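You operate a simulated robot arm through the tools that you are given. There is no shell and no other tool.

You are at the controls of a simulated robot arm. One attempt, no reset.

TASK
Hook up the red lines to Air, Depth and Comms.
Fine: hose end to Air, banded end to Depth, plug to Comms, under the red label; tighten the hose nut.

It is judged by the outcome, as a careful person would: the job done as asked, and still so three seconds after it is handed in. It fails if anything else is knocked over, pushed out of place, dropped, spilled or broken.

THE ROBOT
A 7-joint arm with a two-finger parallel gripper, fixed in place. Base frame: the origin is at the foot of the arm, x ahead of it, y to its left, z up. Readings come in mm, rad, newtons and seconds.
Its first joint turns from -2.897 to 2.897 rad. Payload 4.4 kg.
The TCP is the grasp point between the finger pads, 23 mm short of the fingertips. In the tool frame z runs along the fingers and y along their closing line. Largest opening 94 mm; finger width 38, thickness 10; the body of the gripper, 54 by 96 mm, starts 39 mm behind the TCP.
Orientation is that of the tool frame in the base frame, as a unit quaternion [w, x, y, z]. With the fingers straight down and closing along the base's y, the tool's x points along the base's -x, its y along +y and its z along -z.

THE INTERFACE
- The arm moves only by the tool step_arm. Its argument "increments" is a list that holds one entry, the list of rows, each a list of 7 numbers: the shift along the base's x, y, z in units of 40 mm (1.0 is 40 mm), then the turn, a rotation vector about the base's x, y, z in units of 5 degrees (1.0 is 5 degrees), then the opening, from 0 (shut) to 1 (fully open). In form: [[[tx, ty, tz, wx, wy, wz, claw], ...]]. A call has 1 to 20 rows; each row shifts and turns the commanded pose from where the row before left it. A call with a number of a shift or a turn outside -1 to 1 is refused whole. Rows are played at 5 a second. More than 50 mm and 0.15 rad between two rows, or a gripper value outside its range, and nothing of the call is played. Where a pose cannot be reached the arm comes as near as it can. A force on the tool above 50 N (or 10 N above the force at the start of the call, whichever is more), or a blocked arm, ends the call early, and 0.2 s more pass. Each finger travels about 72 mm/s and halts on what it meets, pressing with about 41 N; the grip force reading is that of the motor and also rises with nothing between the fingers. The clock runs only during rows and for 0.2 s after the last one: add rows that do not move to give the fingers time. It gives the time, the measured TCP pose, the force on the tool (base axes), the opening and the grip force at its end, in the units of the frame above (readings bear some noise), with the torque about the TCP (base axes, N m) and any sound that the robot's microphone picked up.
- Cameras (640 x 400 px; columns grow to the right, rows downward): "scene" is fixed at [50, -650.5, 1841.5]; the picture's right is [0.57, -0.82, 0.00], its down [-0.38, -0.27, -0.89] and it looks along [0.73, 0.50, -0.47] (base axes); focal length 349 px, centre (320, 200). "wrist" rides on the gripper at [86, 16, -75] in the tool frame; the picture's right is [-0.18, 0.98, 0.00], its down [-0.58, -0.11, -0.81] and it looks along [-0.79, -0.15, 0.59] (tool axes); focal length 243 px, centre (320, 200). There is no depth. A picture from a camera that has moved, and an enlarged one, comes with that camera's place and axes in the base frame and with its lens.
- snapshot(camera): a new picture of that camera. It takes no simulated time.
- enlarge(camera, box): a new picture of the part [left, top, right, bottom] of that camera's present view, enlarged. It takes no simulated time.
- job_done(): hands the job in; it is judged then, once.

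Nothing tells you positions but the pictures and the camera data. Unless the task says otherwise, let go and move clear before handing in.

The tools are called by a JSON object that holds its "method" and its "body". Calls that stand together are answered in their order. step_arm: Moves the arm, as the interface text tells. Its arguments: {"type":"object","properties":{"increments":{"type":"array","items":{"type":"array","items":{"type":"array","items":{"type":"number"}}}}},"required":["increments"]} The other tools are called the same way: snapshot (camera) takes a picture; enlarge (camera, box) takes an enlarged picture of a part of a camera's view; job_done () hands the job in.

At the start:

```text
time_s: 0.0
tool_pos: [768.5, -21.1, 1530.3]
ee_rot: [0.0, -0.001, 1.0, 0.0]
wrist_force: [-0.2, 1.0, -0.3]
moment: [0.02, -0.01, -0.02]
opening: 94.0
gripper_force: 0.1
```

scene: 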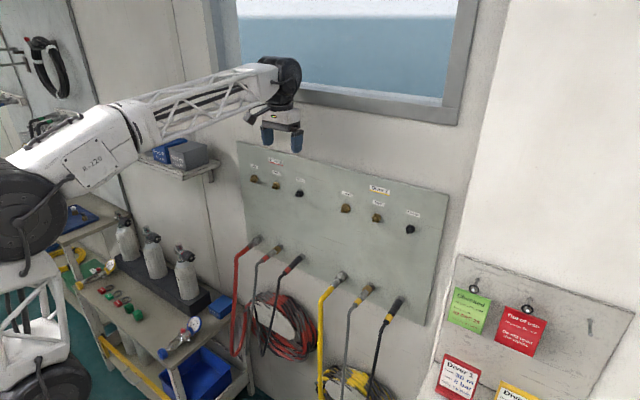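
wrist: 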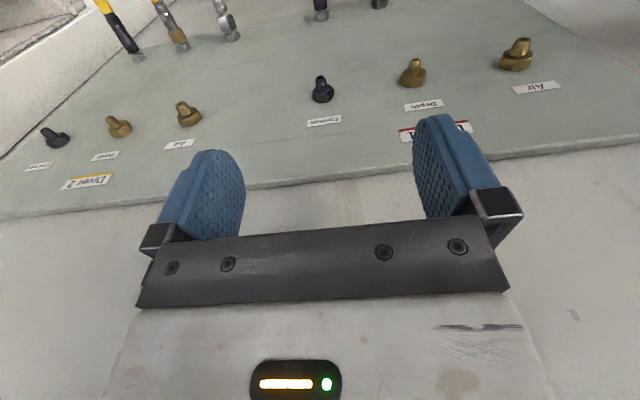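

I see a wall panel with two groups of fittings (red-labelled and yellow-labelled), with three red-group lines hanging below on the left and three yellow-group ones on the right. I'll look closer before moving.

{"method": "enlarge", "body": {"camera": "scene", "box": [220, 130, 340, 205]}}

{"method": "enlarge", "body": {"camera": "scene", "box": [220, 220, 340, 295]}}

{"method": "enlarge", "body": {"camera": "scene", "box": [220, 130, 460, 280]}}

{"method": "enlarge", "body": {"camera": "scene", "box": [200, 220, 440, 370]}}

{"method": "enlarge", "body": {"camera": "wrist", "box": [280, 0, 600, 200]}}

```text
5.33 times, centred on (280, 168) of scene
camera zoom: at [50.0, -650.5, 1841.5], right [0.57, -0.82, 0.0], down [-0.38, -0.27, -0.89], along [0.73, 0.5, -0.47], focal length 1862 px, centre (533, 373)
```

zoom: 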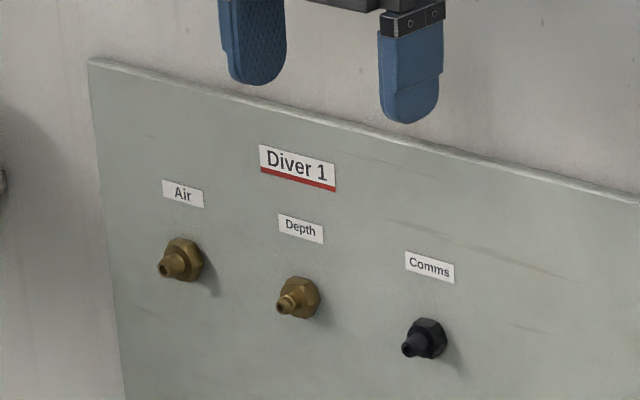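

```text
5.33 times, centred on (280, 258) of scene
camera zoom: at [50.0, -650.5, 1841.5], right [0.57, -0.82, 0.0], down [-0.38, -0.27, -0.89], along [0.73, 0.5, -0.47], focal length 1862 px, centre (533, -107)
```

zoom: 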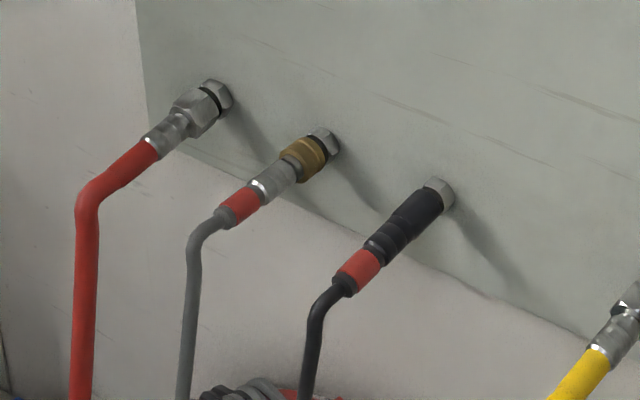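

```text
2.67 times, centred on (340, 205) of scene
camera zoom: at [50.0, -650.5, 1841.5], right [0.57, -0.82, 0.0], down [-0.38, -0.27, -0.89], along [0.73, 0.5, -0.47], focal length 931 px, centre (267, 187)
```

zoom: 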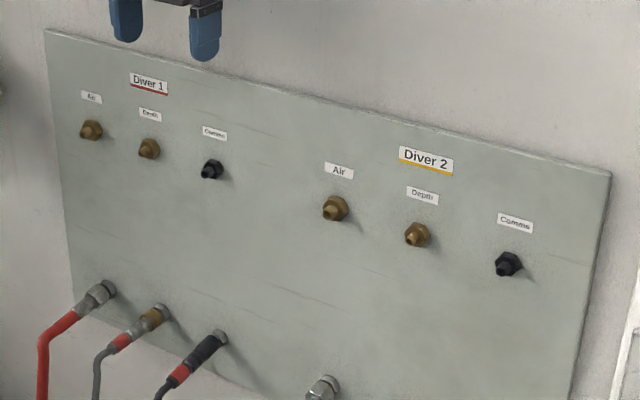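

```text
2.67 times, centred on (320, 295) of scene
camera zoom: at [50.0, -650.5, 1841.5], right [0.57, -0.82, 0.0], down [-0.38, -0.27, -0.89], along [0.73, 0.5, -0.47], focal length 931 px, centre (320, -53)
```

zoom: 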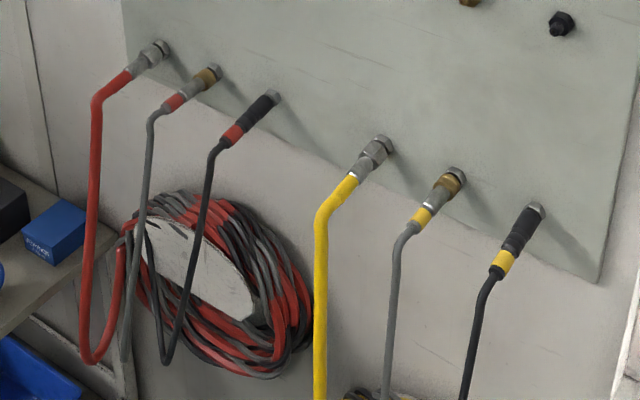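

```text
2.00 times, centred on (440, 100) of wrist
camera zoom: at [683.0, -5.3, 1602.8], right [0.18, 0.98, 0.0], down [0.58, -0.11, 0.81], along [0.79, -0.15, -0.59], focal length 485 px, centre (80, 400)
```

zoom: 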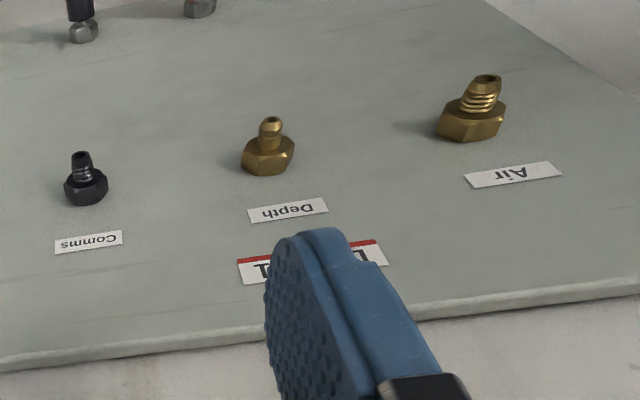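

The red-labelled group (Diver 1) has its outlets at about x 830, z 1340, with Air at y≈160, Depth at y≈60 and Comms at y≈-35. The red lines are parked about 245 mm below them. I'll back off and lower a bit to look at them from the wrist camera.

{"method": "step_arm", "body": {"increments": [[[-1, 0, 0, 0, 0, 0, 1], [-1, 0, 0, 0, 0, 0, 1], [-1, 0, 0, 0, 0, 0, 1], [-1, 0, 0, 0, 0, 0, 1], [-0.5, 0.5, -1, 0, 0, 0, 1], [0, 0.5, -1, 0, 0, 0, 1], [0, 0.5, -1, 0, 0, 0, 1], [0, 0.5, -1, 0, 0, 0, 1]]]}}

{"method": "snapshot", "body": {"camera": "wrist"}}

{"method": "snapshot", "body": {"camera": "scene"}}

```text
time_s: 1.8
tool_pos: [588.2, 60.2, 1368.8]
ee_rot: [0.0, 0.0, 1.0, 0.0]
wrist_force: [0.6, 0.3, -0.5]
moment: [-0.01, 0.02, -0.01]
opening: 94.1
gripper_force: 0.0
```

```text
taken
camera wrist: at [502.5, 76.3, 1442.4], right [0.18, 0.98, 0.0], down [0.58, -0.11, 0.81], along [0.79, -0.15, -0.59], focal length 243 px, centre (320, 200)
```

wrist: 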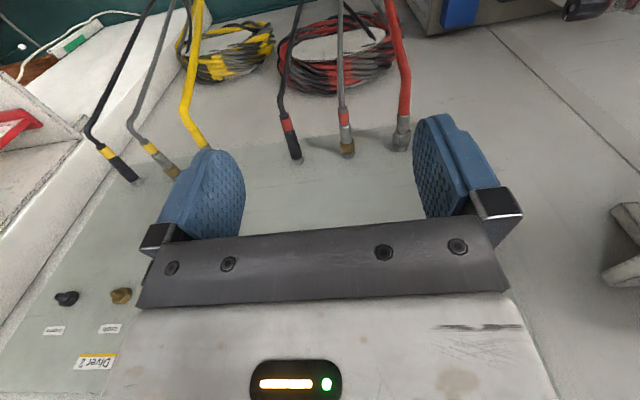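

```text
taken
```

scene: 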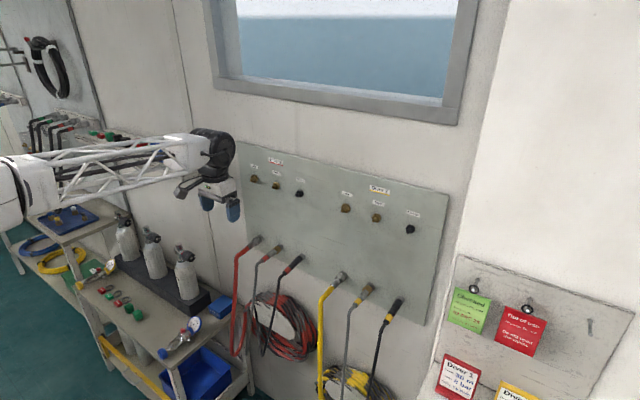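

The red lines (hose with silver nut, grey line with brass sleeve, black plug) are parked on studs near z≈1090. I'll lower further and look at them closely before choosing how to hold them.

{"method": "step_arm", "body": {"increments": [[[0, 0, -1, 0, 0, 0, 1], [0, 0, -1, 0, 0, 0, 1], [0, 0, -1, 0, 0, 0, 1], [0.5, 0, -0.5, 0, 0, 0, 1], [0, 0, 0, 0, 0, 0, 1]]]}}

{"method": "enlarge", "body": {"camera": "wrist", "box": [200, 60, 480, 235]}}

{"method": "snapshot", "body": {"camera": "wrist"}}

{"method": "snapshot", "body": {"camera": "scene"}}

```text
time_s: 3.0
tool_pos: [609.2, 59.2, 1227.8]
ee_rot: [0.0, 0.001, 1.0, 0.0]
wrist_force: [-0.2, -1.1, 0.1]
moment: [-0.01, -0.02, 0.02]
opening: 93.8
gripper_force: 0.0
```

```text
2.29 times, centred on (340, 148) of wrist
camera zoom: at [522.8, 74.8, 1303.6], right [0.18, 0.98, 0.0], down [0.58, -0.11, 0.81], along [0.79, -0.15, -0.59], focal length 555 px, centre (274, 320)
```

zoom: 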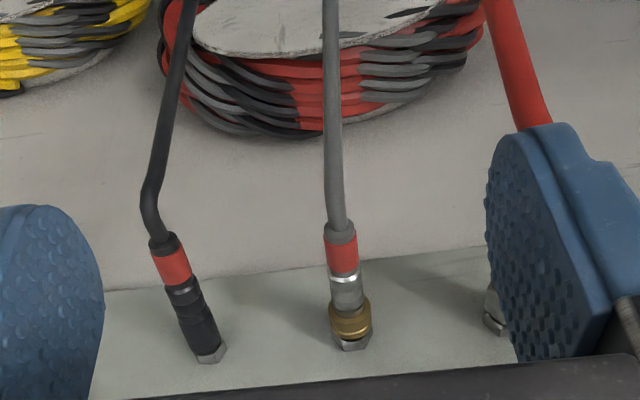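

```text
taken
camera wrist: at [522.8, 74.8, 1303.6], right [0.18, 0.98, 0.0], down [0.58, -0.11, 0.81], along [0.79, -0.15, -0.59], focal length 243 px, centre (320, 200)
```

wrist: 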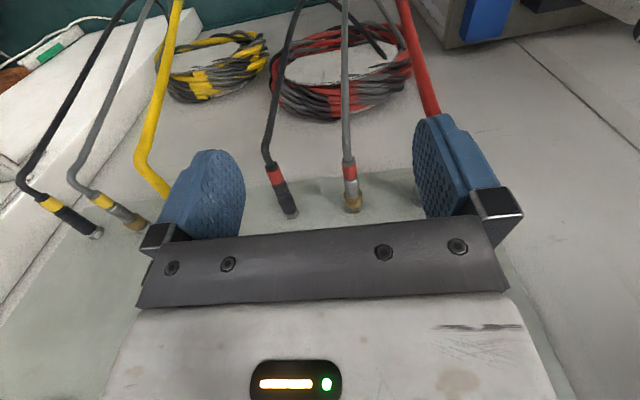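

```text
taken
```

scene: 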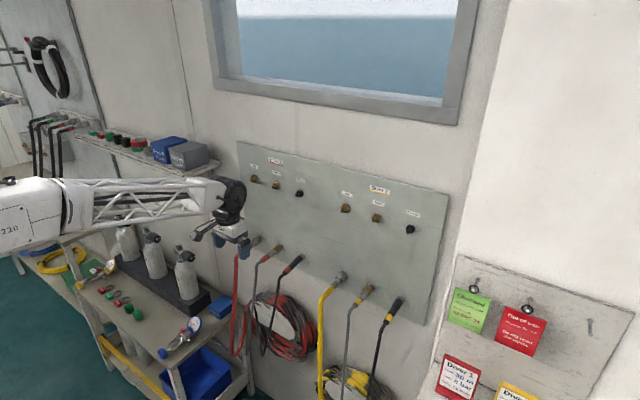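

The studs sit directly below the outlets (about 250 mm lower), and the lines stick straight out from the panel along -x. I'll centre on the red hose at y≈165, tilt the tool 20° toward the wall, and look at the nut.

{"method": "step_arm", "body": {"increments": [[[0, 1, 0, 0, -1, 0, 1], [0, 1, 0, 0, -1, 0, 1], [0.5, 0.65, -0.5, 0, -1, 0, 1], [0.5, 0, -0.7, 0, -1, 0, 1], [0, 0, -0.7, 0, 0, 0, 1], [0, 0, 0, 0, 0, 0, 1]]]}}

{"method": "snapshot", "body": {"camera": "wrist"}}

{"method": "enlarge", "body": {"camera": "wrist", "box": [240, 120, 400, 220]}}

{"method": "snapshot", "body": {"camera": "scene"}}

```text
time_s: 4.4
tool_pos: [648.2, 164.3, 1154.3]
ee_rot: [0.174, 0.0, 0.985, 0.0]
wrist_force: [0.3, 0.2, -0.1]
moment: [-0.01, 0.04, 0.02]
opening: 93.9
gripper_force: 0.1
```

```text
taken
camera wrist: at [542.3, 180.8, 1193.6], right [0.17, 0.98, 0.06], down [0.27, -0.11, 0.96], along [0.95, -0.15, -0.28], focal length 243 px, centre (320, 200)
```

wrist: 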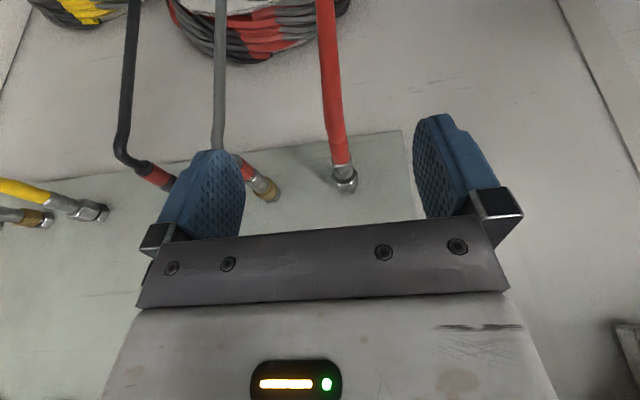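

```text
4.00 times, centred on (320, 170) of wrist
camera zoom: at [542.3, 180.8, 1193.6], right [0.17, 0.98, 0.06], down [0.27, -0.11, 0.96], along [0.95, -0.15, -0.28], focal length 970 px, centre (320, 320)
```

zoom: 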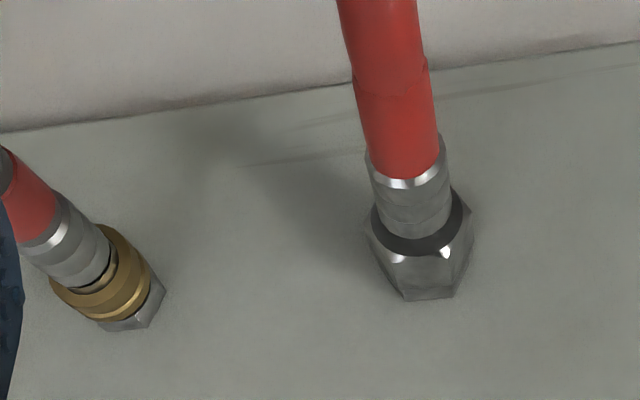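

```text
taken
```

scene: 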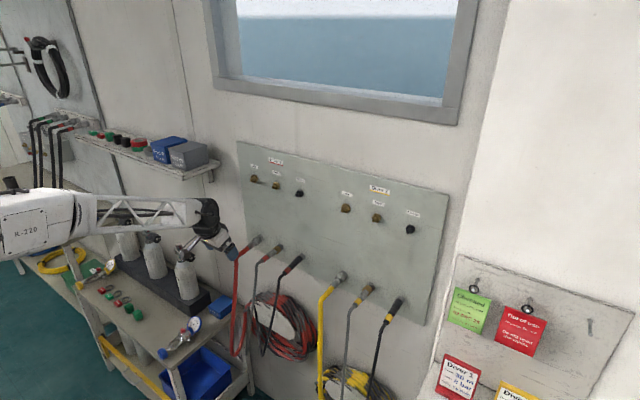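

I have the hose nut in view at the centre; I'll zoom in to separate the nut from the parking stud.

{"method": "enlarge", "body": {"camera": "wrist", "box": [310, 140, 374, 200]}}

{"method": "enlarge", "body": {"camera": "scene", "box": [232, 226, 280, 256]}}

{"method": "enlarge", "body": {"camera": "scene", "box": [258, 236, 306, 266]}}

{"method": "enlarge", "body": {"camera": "scene", "box": [244, 165, 308, 205]}}

```text
6.67 times, centred on (342, 170) of wrist
camera zoom: at [542.3, 180.8, 1193.6], right [0.17, 0.98, 0.06], down [0.27, -0.11, 0.96], along [0.95, -0.15, -0.28], focal length 1618 px, centre (173, 400)
```

zoom: 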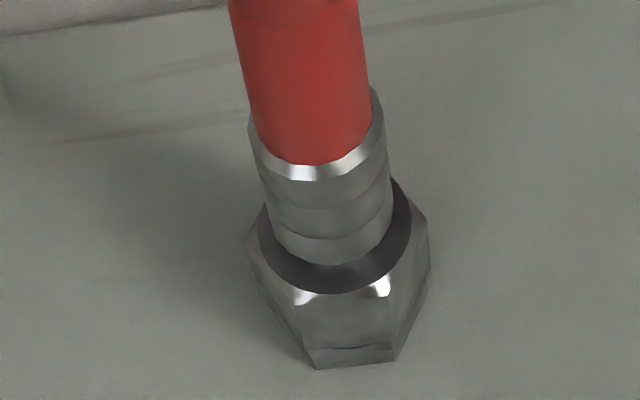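

```text
13.33 times, centred on (256, 241) of scene
camera zoom: at [50.0, -650.5, 1841.5], right [0.57, -0.82, 0.0], down [-0.38, -0.27, -0.89], along [0.73, 0.5, -0.47], focal length 4655 px, centre (1173, -347)
```

zoom: 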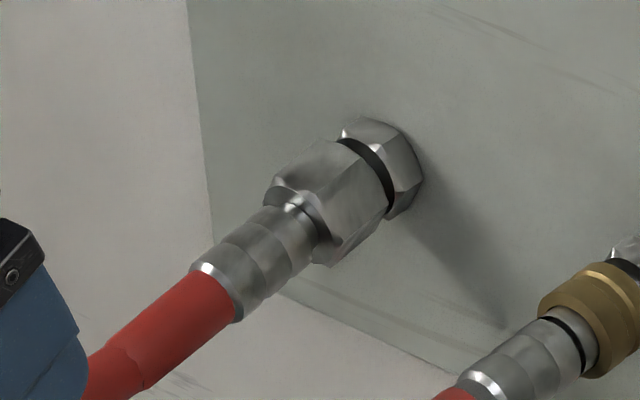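

```text
13.33 times, centred on (282, 251) of scene
camera zoom: at [50.0, -650.5, 1841.5], right [0.57, -0.82, 0.0], down [-0.38, -0.27, -0.89], along [0.73, 0.5, -0.47], focal length 4655 px, centre (827, -480)
```

zoom: 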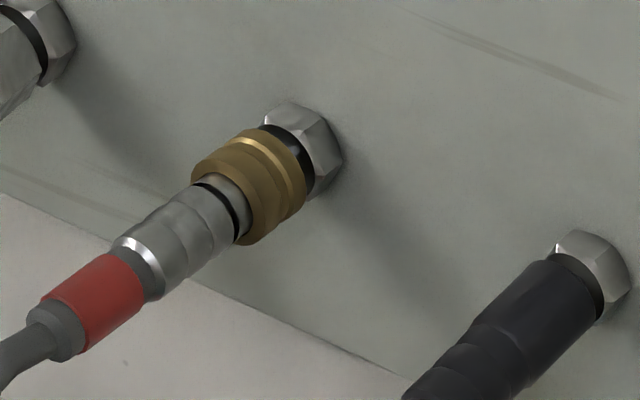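

```text
10.00 times, centred on (276, 185) of scene
camera zoom: at [50.0, -650.5, 1841.5], right [0.57, -0.82, 0.0], down [-0.38, -0.27, -0.89], along [0.73, 0.5, -0.47], focal length 3491 px, centre (760, 350)
```

zoom: 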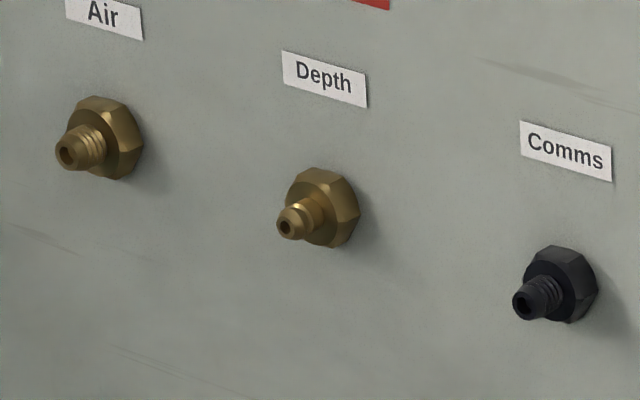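

The nut spans roughly x 797–823 and the panel face is near x 843. I'll move in over the nut, staying above it, and look straight down to centre on it.

{"method": "step_arm", "body": {"increments": [[[1, 0, 0, 0, 0, 0, 1], [1, 0.1, 0, 0, 0, 0, 1], [1, 0, 0, 0, 0, 0, 1], [0.8, 0, 0, 0, 0, 0, 1], [0, 0, 0, 0, 0, 0, 1], [0, 0, 0, 0, 0, 0, 1]]]}}

{"method": "snapshot", "body": {"camera": "wrist"}}

{"method": "enlarge", "body": {"camera": "wrist", "box": [240, 40, 400, 140]}}

{"method": "enlarge", "body": {"camera": "scene", "box": [210, 190, 306, 250]}}

```text
time_s: 5.8
tool_pos: [801.6, 170.4, 1153.1]
ee_rot: [0.173, 0.0, 0.985, 0.001]
wrist_force: [-0.4, 0.3, 0.4]
moment: [0.04, 0.02, 0.02]
opening: 93.9
gripper_force: 0.0
```

```text
taken
camera wrist: at [695.4, 185.6, 1193.8], right [0.17, 0.98, 0.06], down [0.27, -0.11, 0.96], along [0.95, -0.15, -0.28], focal length 243 px, centre (320, 200)
```

wrist: 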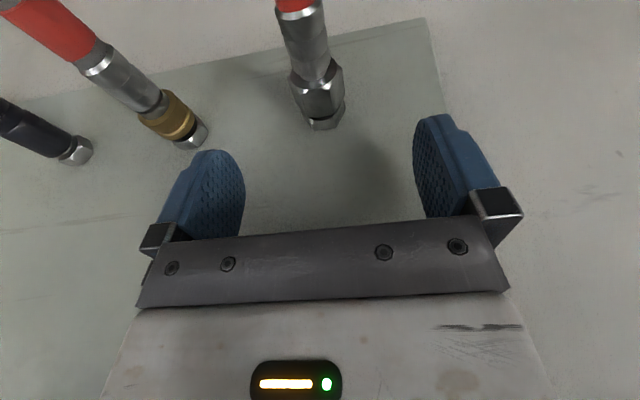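

```text
4.00 times, centred on (320, 90) of wrist
camera zoom: at [695.4, 185.6, 1193.8], right [0.17, 0.98, 0.06], down [0.27, -0.11, 0.96], along [0.95, -0.15, -0.28], focal length 970 px, centre (320, 640)
```

zoom: 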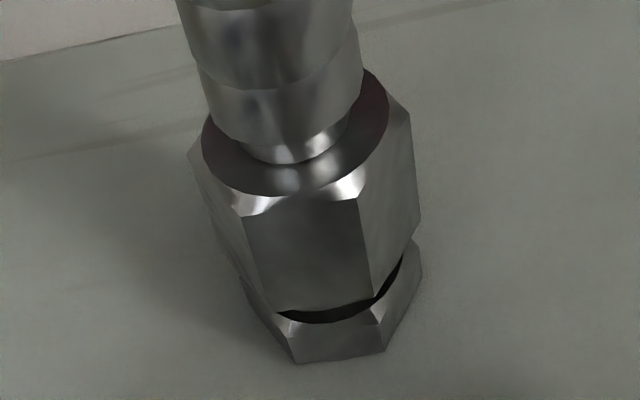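

```text
6.67 times, centred on (258, 220) of scene
camera zoom: at [50.0, -650.5, 1841.5], right [0.57, -0.82, 0.0], down [-0.38, -0.27, -0.89], along [0.73, 0.5, -0.47], focal length 2328 px, centre (733, 67)
```

zoom: 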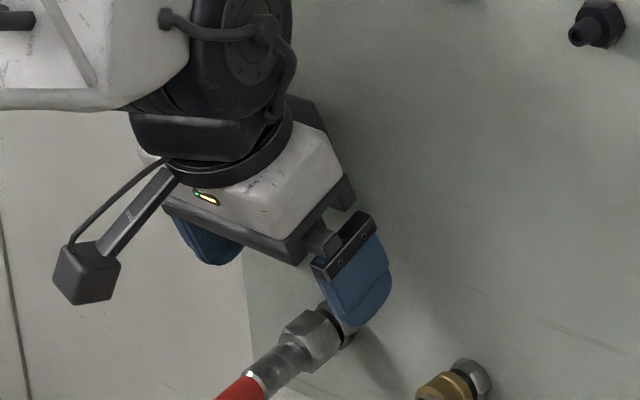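

The nut axis is at about y 170, z 1090, with flats on top and bottom, so I'll roll the tool -30° about x so the pads meet a pair of flats. I'll first go to a standoff along the approach line and check.

{"method": "step_arm", "body": {"increments": [[[-0.1, 0.15, 0, -1, 0, 0, 1], [-0.1, 0.15, 0, -1, 0, 0, 1], [-0.1, 0.1, -0.1, -1, 0, 0, 1], [-0.1, 0.1, -0.1, -1, 0, 0, 1], [-0.1, 0.1, -0.1, -1, 0, 0, 1], [0, 0.1, 0, -1, 0, 0, 1], [0, 0, 0, 0, 0, 0, 0.8], [0, 0, 0, 0, 0, 0, 0.75]]]}}

{"method": "snapshot", "body": {"camera": "wrist"}}

{"method": "snapshot", "body": {"camera": "scene"}}

```text
time_s: 7.6
tool_pos: [781.7, 195.9, 1140.7]
ee_rot: [0.167, -0.045, 0.951, -0.256]
wrist_force: [0.0, -0.4, 1.0]
moment: [0.02, -0.02, 0.01]
opening: 70.4
gripper_force: 0.1
```

```text
taken
camera wrist: at [675.2, 230.2, 1167.3], right [0.17, 0.88, -0.44], down [0.27, 0.38, 0.88], along [0.95, -0.27, -0.17], focal length 243 px, centre (320, 200)
```

wrist: 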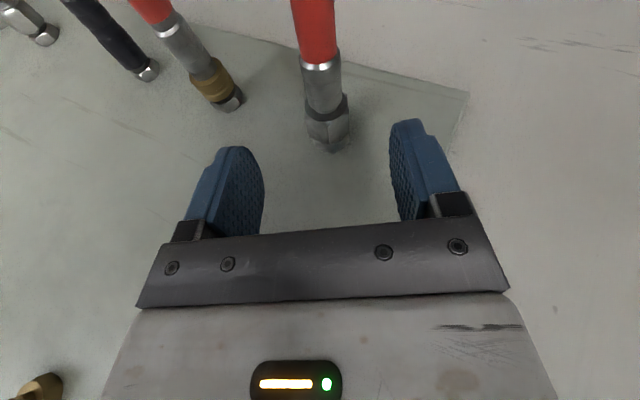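

```text
taken
```

scene: 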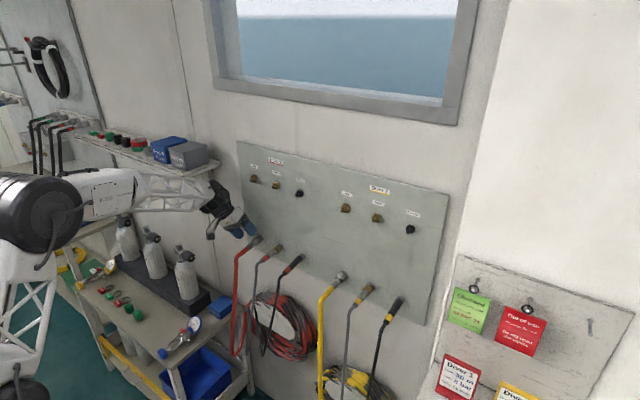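

The nut sits centred between the fingers in the rolled view. I'll move in along the approach line to the grip position, keep the fingers open, and check again.

{"method": "step_arm", "body": {"increments": [[[0.12, -0.16, -0.32, 0, 0, 0, 0.75], [0.12, -0.16, -0.32, 0, 0, 0, 0.75], [0.12, -0.16, -0.32, 0, 0, 0, 0.75], [0.12, -0.16, -0.32, 0, 0, 0, 0.75], [0, 0, 0, 0, 0, 0, 0.75]]]}}

{"method": "snapshot", "body": {"camera": "wrist"}}

{"method": "enlarge", "body": {"camera": "wrist", "box": [240, 100, 400, 200]}}

{"method": "enlarge", "body": {"camera": "scene", "box": [210, 200, 306, 260]}}

```text
time_s: 8.8
tool_pos: [799.1, 171.1, 1088.6]
ee_rot: [0.167, -0.045, 0.951, -0.254]
wrist_force: [0.1, 0.0, -0.8]
moment: [0.0, 0.0, 0.03]
opening: 70.5
gripper_force: 0.1
```

```text
taken
camera wrist: at [694.0, 205.1, 1115.3], right [0.17, 0.88, -0.44], down [0.27, 0.38, 0.88], along [0.95, -0.27, -0.17], focal length 243 px, centre (320, 200)
```

wrist: 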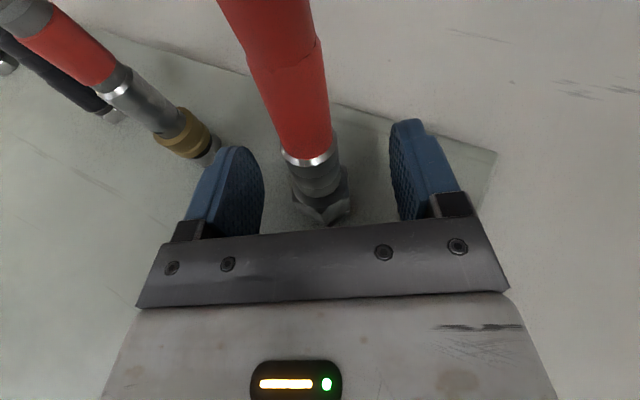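

```text
4.00 times, centred on (320, 150) of wrist
camera zoom: at [694.0, 205.1, 1115.3], right [0.17, 0.88, -0.44], down [0.27, 0.38, 0.88], along [0.95, -0.27, -0.17], focal length 970 px, centre (320, 400)
```

zoom: 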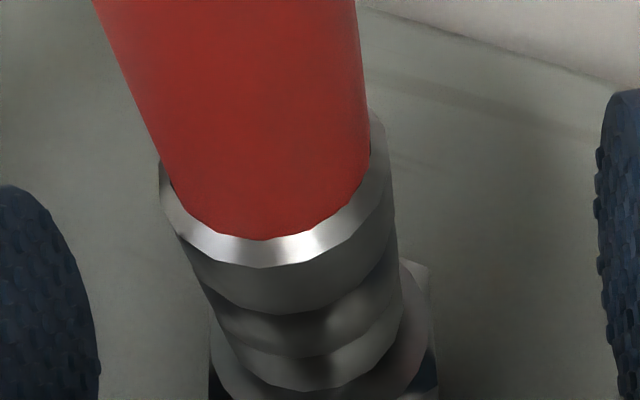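

```text
6.67 times, centred on (258, 230) of scene
camera zoom: at [50.0, -650.5, 1841.5], right [0.57, -0.82, 0.0], down [-0.38, -0.27, -0.89], along [0.73, 0.5, -0.47], focal length 2328 px, centre (733, 0)
```

zoom: 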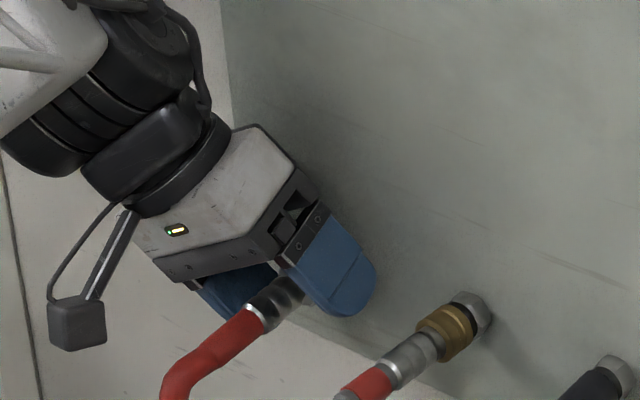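

The nut is between the pads with near-zero contact force. I'll close the gripper on it now.

{"method": "step_arm", "body": {"increments": [[[0, 0, 0, 0, 0, 0, 0.4], [0, 0, 0, 0, 0, 0, 0.0], [0, 0, 0, 0, 0, 0, 0.0], [0, 0, 0, 0, 0, 0, 0.0], [0, 0, 0, 0, 0, 0, 0.0]]]}}

{"method": "snapshot", "body": {"camera": "wrist"}}

{"method": "enlarge", "body": {"camera": "wrist", "box": [240, 100, 400, 240]}}

```text
time_s: 10.0
tool_pos: [800.1, 171.3, 1089.9]
ee_rot: [0.167, -0.046, 0.951, -0.255]
wrist_force: [5.0, -13.0, 7.1]
moment: [0.01, -0.14, -0.2]
opening: 27.1
gripper_force: 40.8
```

```text
taken
camera wrist: at [694.0, 204.9, 1115.8], right [0.17, 0.88, -0.44], down [0.27, 0.38, 0.88], along [0.95, -0.27, -0.17], focal length 243 px, centre (320, 200)
```

wrist: 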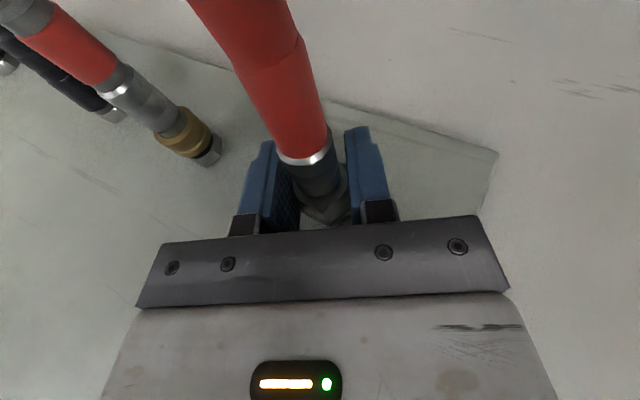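

```text
2.86 times, centred on (320, 170) of wrist
camera zoom: at [694.0, 204.9, 1115.8], right [0.17, 0.88, -0.44], down [0.27, 0.38, 0.88], along [0.95, -0.27, -0.17], focal length 693 px, centre (320, 286)
```

zoom: 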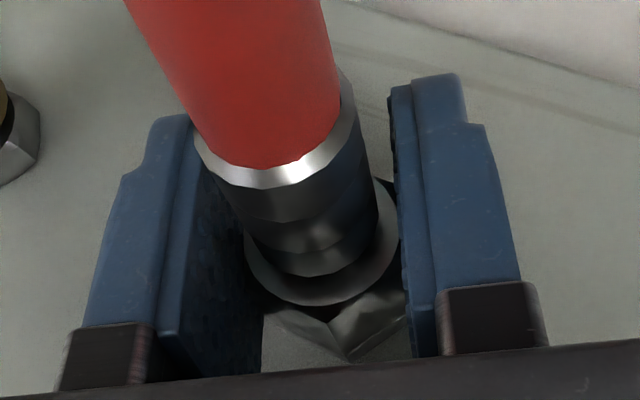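

I have the nut gripped at 27 mm across the flats, with a small sideways reaction of about 15 N. I'll relieve it with a 1 mm shift before pulling.

{"method": "step_arm", "body": {"increments": [[[0, -0.022, 0.0125, 0, 0, 0, 0.0], [0, 0, 0, 0, 0, 0, 0.0]]]}}

```text
time_s: 10.6
tool_pos: [799.8, 170.6, 1089.6]
ee_rot: [0.168, -0.045, 0.951, -0.255]
wrist_force: [0.3, -0.2, 0.4]
moment: [0.0, -0.03, 0.01]
opening: 27.1
gripper_force: 41.2
```

The force is relieved, so the axis is at about y 170.5, z 1089.6. Now I'll try a gentle straight pull along -x to see whether the nut is threaded or just slides.

{"method": "step_arm", "body": {"increments": [[[-0.05, 0, 0, 0, 0, 0, 0.0], [-0.05, 0, 0, 0, 0, 0, 0.0], [0, 0, 0, 0, 0, 0, 0.0]]]}}

{"method": "enlarge", "body": {"camera": "wrist", "box": [240, 100, 400, 240]}}

```text
time_s: 11.4
tool_pos: [795.9, 169.9, 1088.5]
ee_rot: [0.168, -0.044, 0.951, -0.256]
wrist_force: [-0.2, 1.0, 0.4]
moment: [0.02, -0.04, 0.01]
opening: 27.2
gripper_force: 40.6
```

```text
2.86 times, centred on (320, 170) of wrist
camera zoom: at [689.5, 204.5, 1116.5], right [0.17, 0.88, -0.44], down [0.27, 0.38, 0.88], along [0.95, -0.27, -0.17], focal length 693 px, centre (320, 286)
```

zoom: 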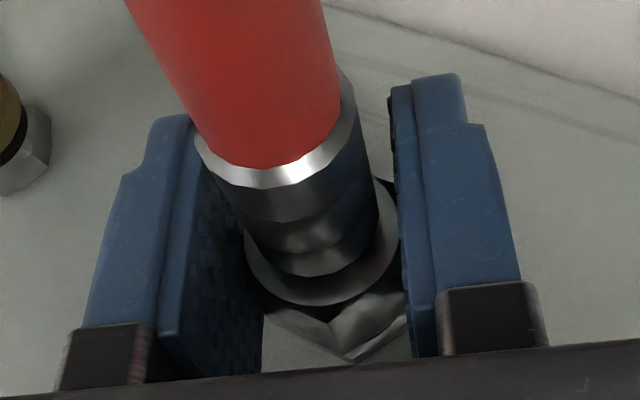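

It slides freely off the stud. I'll keep pulling straight back about 55 mm and check the hold.

{"method": "step_arm", "body": {"increments": [[[-0.2, 0, 0, 0, 0, 0, 0.0], [-0.25, 0, 0, 0, 0, 0, 0.0], [-0.3, 0, 0, 0, 0, 0, 0.0], [-0.3, 0, 0, 0, 0, 0, 0.0], [-0.35, 0, 0, 0, 0, 0, 0.0], [0, 0, 0, 0, 0, 0, 0.0]]]}}

{"method": "snapshot", "body": {"camera": "wrist"}}

{"method": "enlarge", "body": {"camera": "wrist", "box": [240, 100, 400, 240]}}

{"method": "enlarge", "body": {"camera": "scene", "box": [190, 190, 310, 265]}}

```text
time_s: 12.8
tool_pos: [740.3, 170.6, 1091.3]
ee_rot: [0.168, -0.044, 0.951, -0.255]
wrist_force: [-0.5, -0.9, -1.4]
moment: [0.02, -0.04, -0.02]
opening: 27.2
gripper_force: 40.7
```

```text
taken
camera wrist: at [633.9, 204.2, 1117.2], right [0.17, 0.88, -0.44], down [0.27, 0.38, 0.88], along [0.95, -0.27, -0.17], focal length 243 px, centre (320, 200)
```

wrist: 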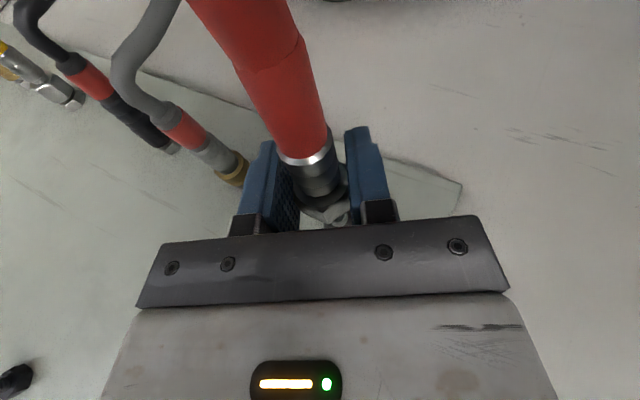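

```text
2.86 times, centred on (320, 170) of wrist
camera zoom: at [633.9, 204.2, 1117.2], right [0.17, 0.88, -0.44], down [0.27, 0.38, 0.88], along [0.95, -0.27, -0.17], focal length 693 px, centre (320, 286)
```

zoom: 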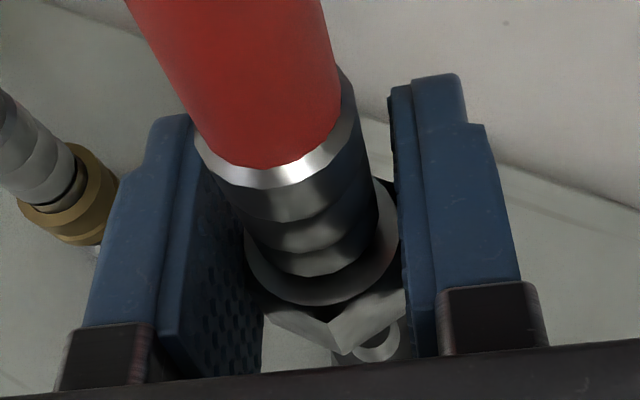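

```text
5.33 times, centred on (250, 228) of scene
camera zoom: at [50.0, -650.5, 1841.5], right [0.57, -0.82, 0.0], down [-0.38, -0.27, -0.89], along [0.73, 0.5, -0.47], focal length 1862 px, centre (693, 53)
```

zoom: 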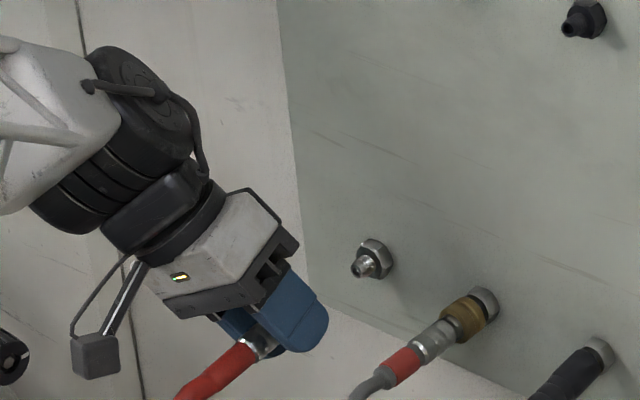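

The nut is off the stud and held square. Next I'll measure the stud and the Air outlet in the same fixed camera so I can get the offset between them.

{"method": "enlarge", "body": {"camera": "scene", "box": [236, 163, 284, 193]}}

{"method": "enlarge", "body": {"camera": "scene", "box": [236, 223, 284, 253]}}

{"method": "enlarge", "body": {"camera": "scene", "box": [266, 173, 314, 203]}}

```text
13.33 times, centred on (260, 178) of scene
camera zoom: at [50.0, -650.5, 1841.5], right [0.57, -0.82, 0.0], down [-0.38, -0.27, -0.89], along [0.73, 0.5, -0.47], focal length 4655 px, centre (1120, 493)
```

zoom: 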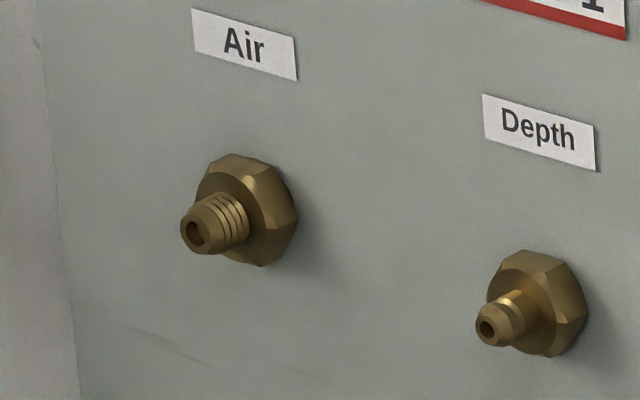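

```text
13.33 times, centred on (260, 238) of scene
camera zoom: at [50.0, -650.5, 1841.5], right [0.57, -0.82, 0.0], down [-0.38, -0.27, -0.89], along [0.73, 0.5, -0.47], focal length 4655 px, centre (1120, -307)
```

zoom: 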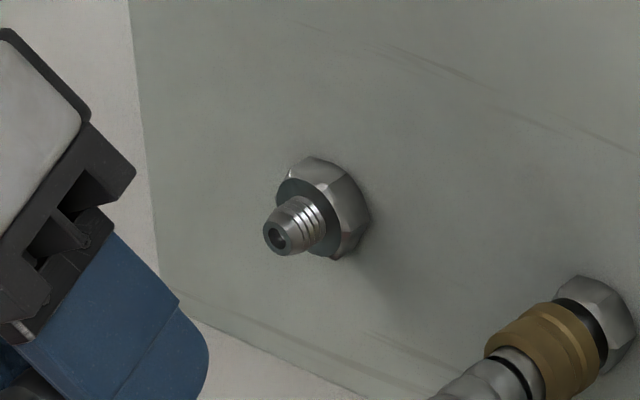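

```text
13.33 times, centred on (290, 188) of scene
camera zoom: at [50.0, -650.5, 1841.5], right [0.57, -0.82, 0.0], down [-0.38, -0.27, -0.89], along [0.73, 0.5, -0.47], focal length 4655 px, centre (720, 360)
```

zoom: 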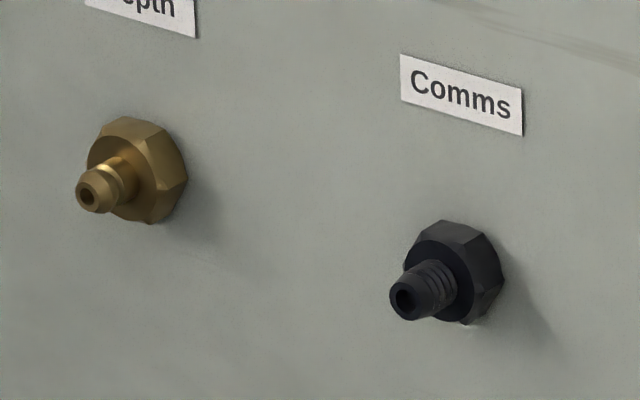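

Stud and outlet tips have the same x and y, with the outlet about 250 mm higher (z≈1340). I'll lift the hose at this standoff in moderate steps and watch the forces.

{"method": "step_arm", "body": {"increments": [[[-0.25, 0, 0.25, 0, 0, 0, 0.0], [-0.25, 0, 0.5, 0, 0, 0, 0.0], [0, 0, 0.5, 0, 0, 0, 0.0], [0, 0, 0.5, 0, 0, 0, 0.0], [0, 0, 0.5, 0, 0, 0, 0.0], [0, 0, 0.5, 0, 0, 0, 0.0], [0, 0, 0.5, 0, 0, 0, 0.0], [0, 0, 0, 0, 0, 0, 0.0]]]}}

{"method": "snapshot", "body": {"camera": "wrist"}}

{"method": "snapshot", "body": {"camera": "scene"}}

```text
time_s: 14.6
tool_pos: [719.9, 168.2, 1220.7]
ee_rot: [0.167, -0.045, 0.951, -0.255]
wrist_force: [-0.4, -0.5, -1.1]
moment: [-0.01, -0.05, -0.01]
opening: 26.8
gripper_force: 40.8
```

```text
taken
camera wrist: at [613.6, 203.5, 1246.7], right [0.17, 0.88, -0.44], down [0.27, 0.38, 0.88], along [0.95, -0.27, -0.17], focal length 243 px, centre (320, 200)
```

wrist: 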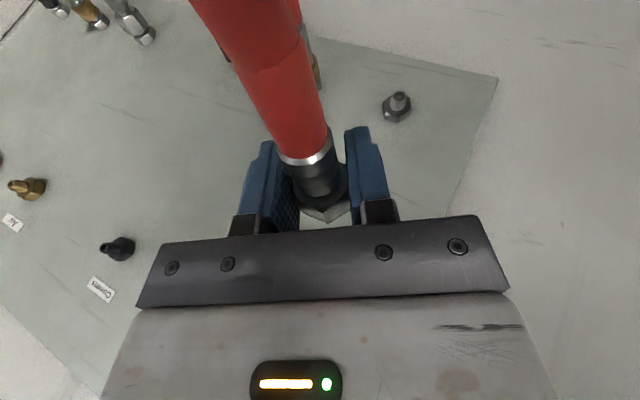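

```text
taken
```

scene: 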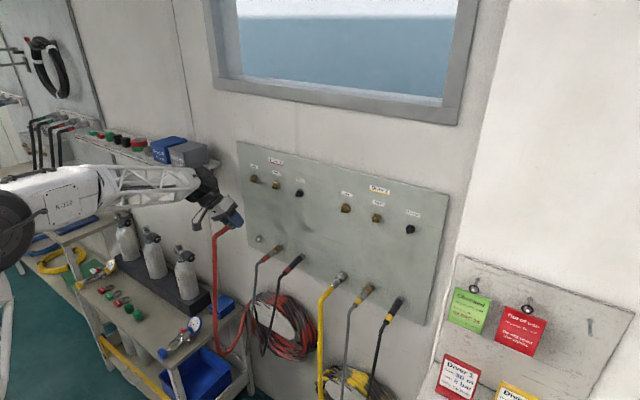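

The hose follows freely with hardly any load. I'll continue up to the outlet height.

{"method": "step_arm", "body": {"increments": [[[0, 0, 0.5, 0, 0, 0, 0.0], [0, 0, 0.5, 0, 0, 0, 0.0], [0, 0, 0.5, 0, 0, 0, 0.0], [0, 0, 0.5, 0, 0, 0, 0.0], [0, 0, 0.5, 0, 0, 0, 0.0], [0, 0, 0.5, 0, 0, 0, 0.0], [0, 0, 0, 0, 0, 0, 0.0], [0, 0, 0, 0, 0, 0, 0.0]]]}}

{"method": "snapshot", "body": {"camera": "wrist"}}

{"method": "enlarge", "body": {"camera": "wrist", "box": [240, 100, 400, 240]}}

{"method": "snapshot", "body": {"camera": "scene"}}

{"method": "enlarge", "body": {"camera": "scene", "box": [190, 145, 286, 205]}}

```text
time_s: 16.4
tool_pos: [719.8, 169.6, 1340.7]
ee_rot: [0.168, -0.045, 0.951, -0.255]
wrist_force: [-0.3, 0.2, -1.7]
moment: [-0.05, -0.02, 0.0]
opening: 27.1
gripper_force: 40.6
```

```text
taken
camera wrist: at [614.0, 204.0, 1367.2], right [0.17, 0.88, -0.44], down [0.27, 0.38, 0.88], along [0.95, -0.27, -0.17], focal length 243 px, centre (320, 200)
```

wrist: 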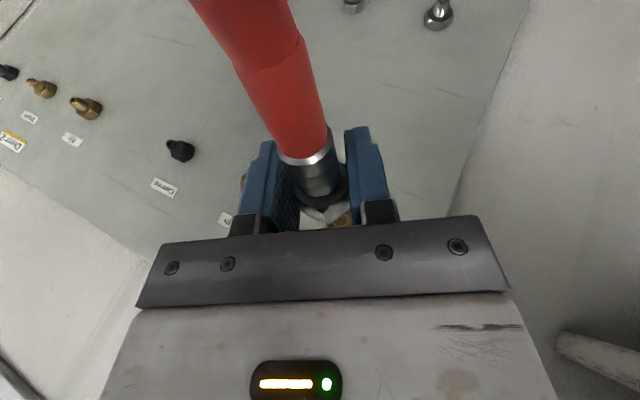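

```text
2.86 times, centred on (320, 170) of wrist
camera zoom: at [614.0, 204.0, 1367.2], right [0.17, 0.88, -0.44], down [0.27, 0.38, 0.88], along [0.95, -0.27, -0.17], focal length 693 px, centre (320, 286)
```

zoom: 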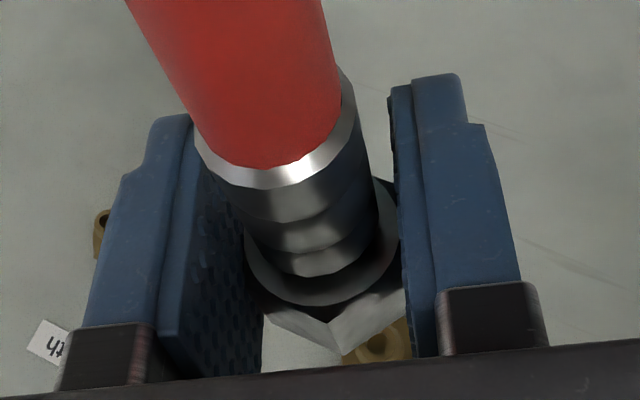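

```text
taken
```

scene: 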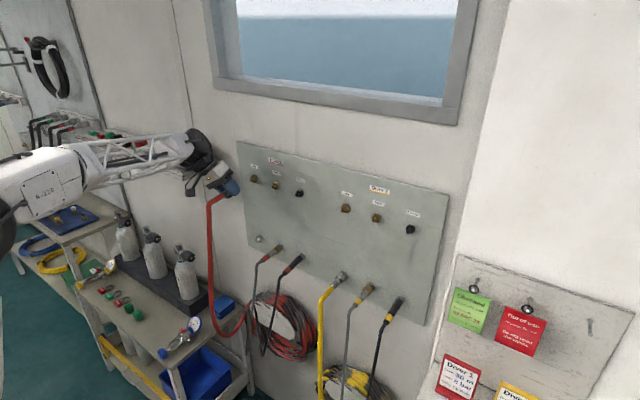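

```text
6.67 times, centred on (238, 175) of scene
camera zoom: at [50.0, -650.5, 1841.5], right [0.57, -0.82, 0.0], down [-0.38, -0.27, -0.89], along [0.73, 0.5, -0.47], focal length 2328 px, centre (867, 367)
```

zoom: 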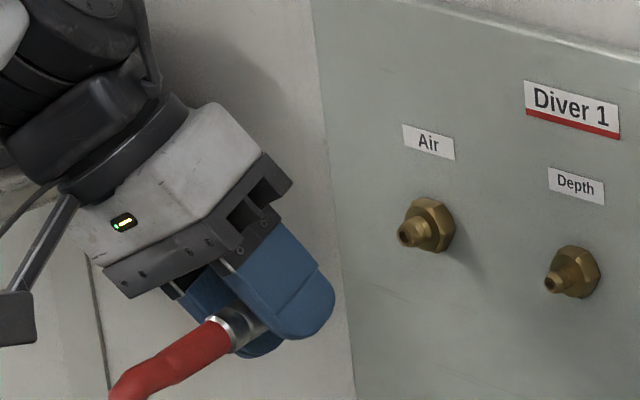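

Everything is lined up the way it was on the stud, only 250 mm higher. I'll advance 55 mm, which leaves about 25 mm before the seated depth, and check alignment.

{"method": "step_arm", "body": {"increments": [[[0.4, 0, 0, 0, 0, 0, 0.0], [0.4, 0, 0, 0, 0, 0, 0.0], [0.3, 0, 0, 0, 0, 0, 0.0], [0.275, 0, 0, 0, 0, 0, 0.0], [0, 0, 0, 0, 0, 0, 0.0], [0, 0, 0, 0, 0, 0, 0.0]]]}}

{"method": "enlarge", "body": {"camera": "wrist", "box": [240, 100, 400, 240]}}

{"method": "enlarge", "body": {"camera": "scene", "box": [222, 160, 278, 195]}}

```text
time_s: 17.8
tool_pos: [775.8, 168.4, 1340.6]
ee_rot: [0.168, -0.046, 0.951, -0.255]
wrist_force: [-0.6, 0.4, -1.6]
moment: [0.01, -0.04, 0.05]
opening: 27.0
gripper_force: 40.7
```

```text
2.86 times, centred on (320, 170) of wrist
camera zoom: at [669.1, 203.1, 1366.4], right [0.17, 0.88, -0.44], down [0.27, 0.38, 0.88], along [0.95, -0.27, -0.17], focal length 693 px, centre (320, 286)
```

zoom: 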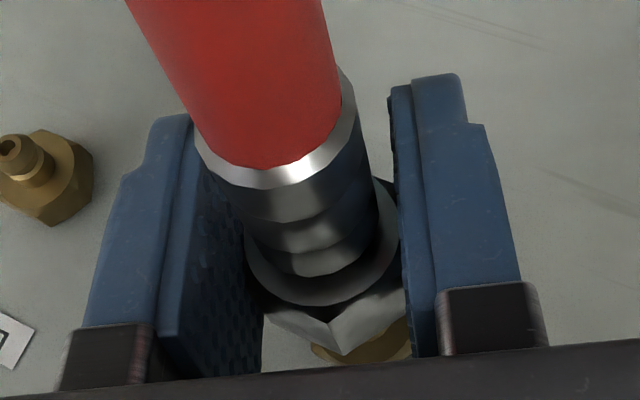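

```text
11.43 times, centred on (250, 178) of scene
camera zoom: at [50.0, -650.5, 1841.5], right [0.57, -0.82, 0.0], down [-0.38, -0.27, -0.89], along [0.73, 0.5, -0.47], focal length 3990 px, centre (1120, 457)
```

zoom: 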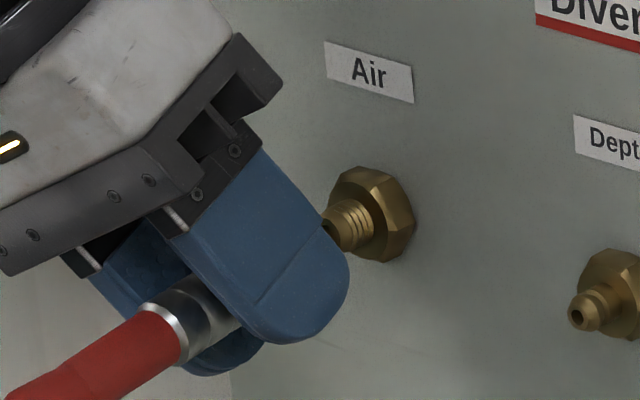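

The outlet tip is right in front of the nut and coaxial as far as I can tell. I'll advance slowly and watch for contact.

{"method": "step_arm", "body": {"increments": [[[0.1, 0, 0, 0, 0, 0, 0.0], [0.1, 0, 0, 0, 0, 0, 0.0], [0.1, 0, 0, 0, 0, 0, 0.0], [0, 0, 0, 0, 0, 0, 0.0]]]}}

{"method": "enlarge", "body": {"camera": "wrist", "box": [240, 100, 400, 240]}}

{"method": "enlarge", "body": {"camera": "scene", "box": [222, 160, 278, 195]}}

```text
time_s: 18.8
tool_pos: [787.7, 168.2, 1339.9]
ee_rot: [0.167, -0.046, 0.951, -0.255]
wrist_force: [-0.1, -0.4, -1.1]
moment: [-0.01, -0.02, 0.0]
opening: 27.2
gripper_force: 40.9
```

```text
2.86 times, centred on (320, 170) of wrist
camera zoom: at [680.7, 203.6, 1365.8], right [0.17, 0.88, -0.44], down [0.27, 0.38, 0.88], along [0.95, -0.27, -0.17], focal length 693 px, centre (320, 286)
```

zoom: 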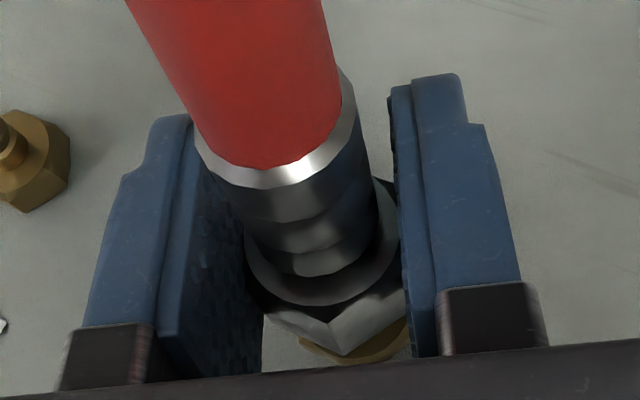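

```text
11.43 times, centred on (250, 178) of scene
camera zoom: at [50.0, -650.5, 1841.5], right [0.57, -0.82, 0.0], down [-0.38, -0.27, -0.89], along [0.73, 0.5, -0.47], focal length 3990 px, centre (1120, 457)
```

zoom: 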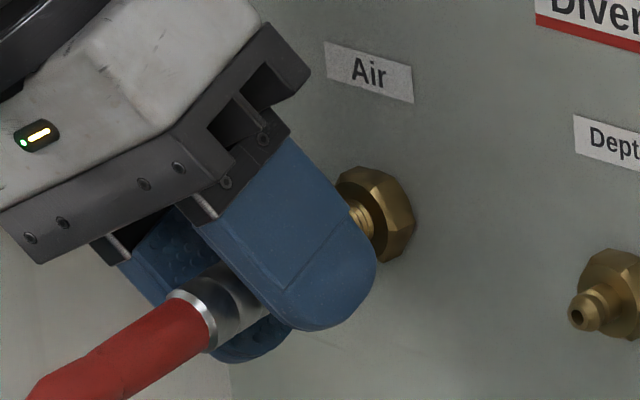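

The brass hex appears centred behind the nut to within about a millimetre. I'll continue inward toward the seated depth.

{"method": "step_arm", "body": {"increments": [[[0.075, 0, 0, 0, 0, 0, 0.0], [0.075, 0, 0, 0, 0, 0, 0.0], [0, 0, 0, 0, 0, 0, 0.0]]]}}

```text
time_s: 19.6
tool_pos: [792.8, 169.2, 1338.4]
ee_rot: [0.167, -0.046, 0.951, -0.255]
wrist_force: [0.5, 0.1, -1.7]
moment: [0.0, -0.04, -0.01]
opening: 27.1
gripper_force: 40.9
```

{"method": "step_arm", "body": {"increments": [[[0.05, 0, 0, 0, 0, 0, 0.0], [0.05, 0, 0, 0, 0, 0, 0.0], [0, 0, 0, 0, 0, 0, 0.0]]]}}

{"method": "enlarge", "body": {"camera": "scene", "box": [222, 160, 278, 195]}}

```text
time_s: 20.4
tool_pos: [797.4, 171.6, 1340.7]
ee_rot: [0.167, -0.045, 0.951, -0.255]
wrist_force: [0.3, 0.4, 0.0]
moment: [-0.02, -0.05, 0.03]
opening: 26.8
gripper_force: 40.6
```

```text
11.43 times, centred on (250, 178) of scene
camera zoom: at [50.0, -650.5, 1841.5], right [0.57, -0.82, 0.0], down [-0.38, -0.27, -0.89], along [0.73, 0.5, -0.47], focal length 3990 px, centre (1120, 457)
```

zoom: 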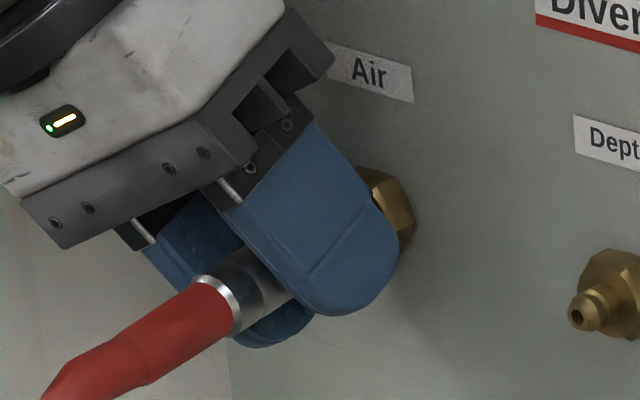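

The nut is over the outlet stem with no resistance so far. I'll push the last few millimetres gently.

{"method": "step_arm", "body": {"increments": [[[0.05, 0, 0, 0, 0, 0, 0.0], [0.025, 0, 0, 0, 0, 0, 0.0], [0, 0, 0, 0, 0, 0, 0.0]]]}}

{"method": "enlarge", "body": {"camera": "wrist", "box": [240, 100, 400, 240]}}

```text
time_s: 21.2
tool_pos: [799.5, 169.4, 1340.6]
ee_rot: [0.167, -0.045, 0.951, -0.255]
wrist_force: [-31.5, 2.4, -3.0]
moment: [0.02, 0.01, 0.04]
opening: 27.1
gripper_force: 40.8
```

```text
2.86 times, centred on (320, 170) of wrist
camera zoom: at [692.6, 204.1, 1366.6], right [0.17, 0.88, -0.44], down [0.27, 0.38, 0.88], along [0.95, -0.27, -0.17], focal length 693 px, centre (320, 286)
```

zoom: 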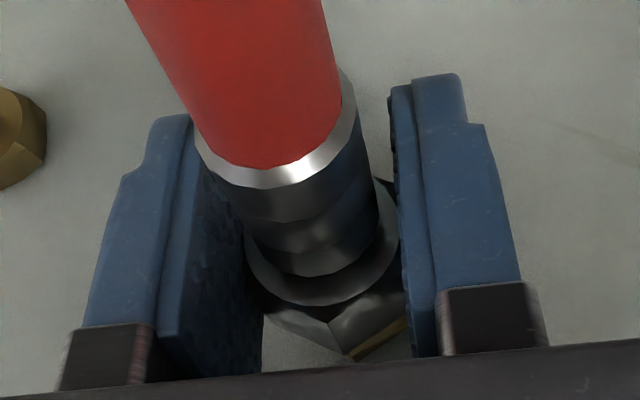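

The nut has seated axially (31 N push). I'll ease off the push a little and start turning clockwise (positive about x), watching the torque.

{"method": "step_arm", "body": {"increments": [[[-0.03, 0, 0, 0, 0, 0, 0.0], [0, 0, 0, 0.5, 0, 0, 0.0], [0, 0, 0, 0.5, 0, 0, 0.0], [0, 0, 0, 0.5, 0, 0, 0.0], [0, 0, 0, 0.5, 0, 0, 0.0]]]}}

{"method": "enlarge", "body": {"camera": "wrist", "box": [240, 100, 400, 240]}}

```text
time_s: 22.4
tool_pos: [797.4, 169.8, 1340.8]
ee_rot: [0.172, -0.03, 0.97, -0.17]
wrist_force: [-19.2, 4.6, -3.0]
moment: [-0.01, 0.02, 0.09]
opening: 27.0
gripper_force: 41.0
```

```text
2.86 times, centred on (320, 170) of wrist
camera zoom: at [692.1, 198.9, 1372.2], right [0.17, 0.95, -0.28], down [0.27, 0.22, 0.94], along [0.95, -0.24, -0.22], focal length 693 px, centre (320, 286)
```

zoom: 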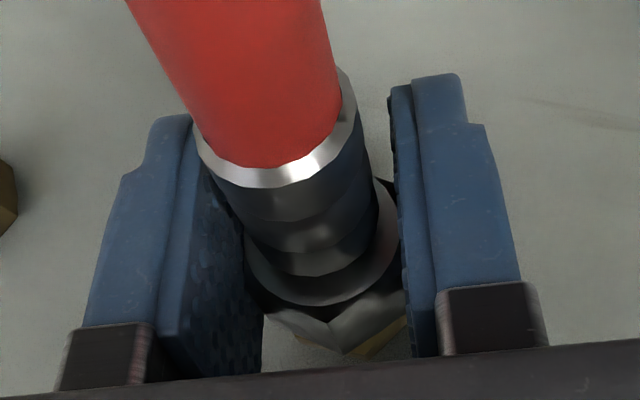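

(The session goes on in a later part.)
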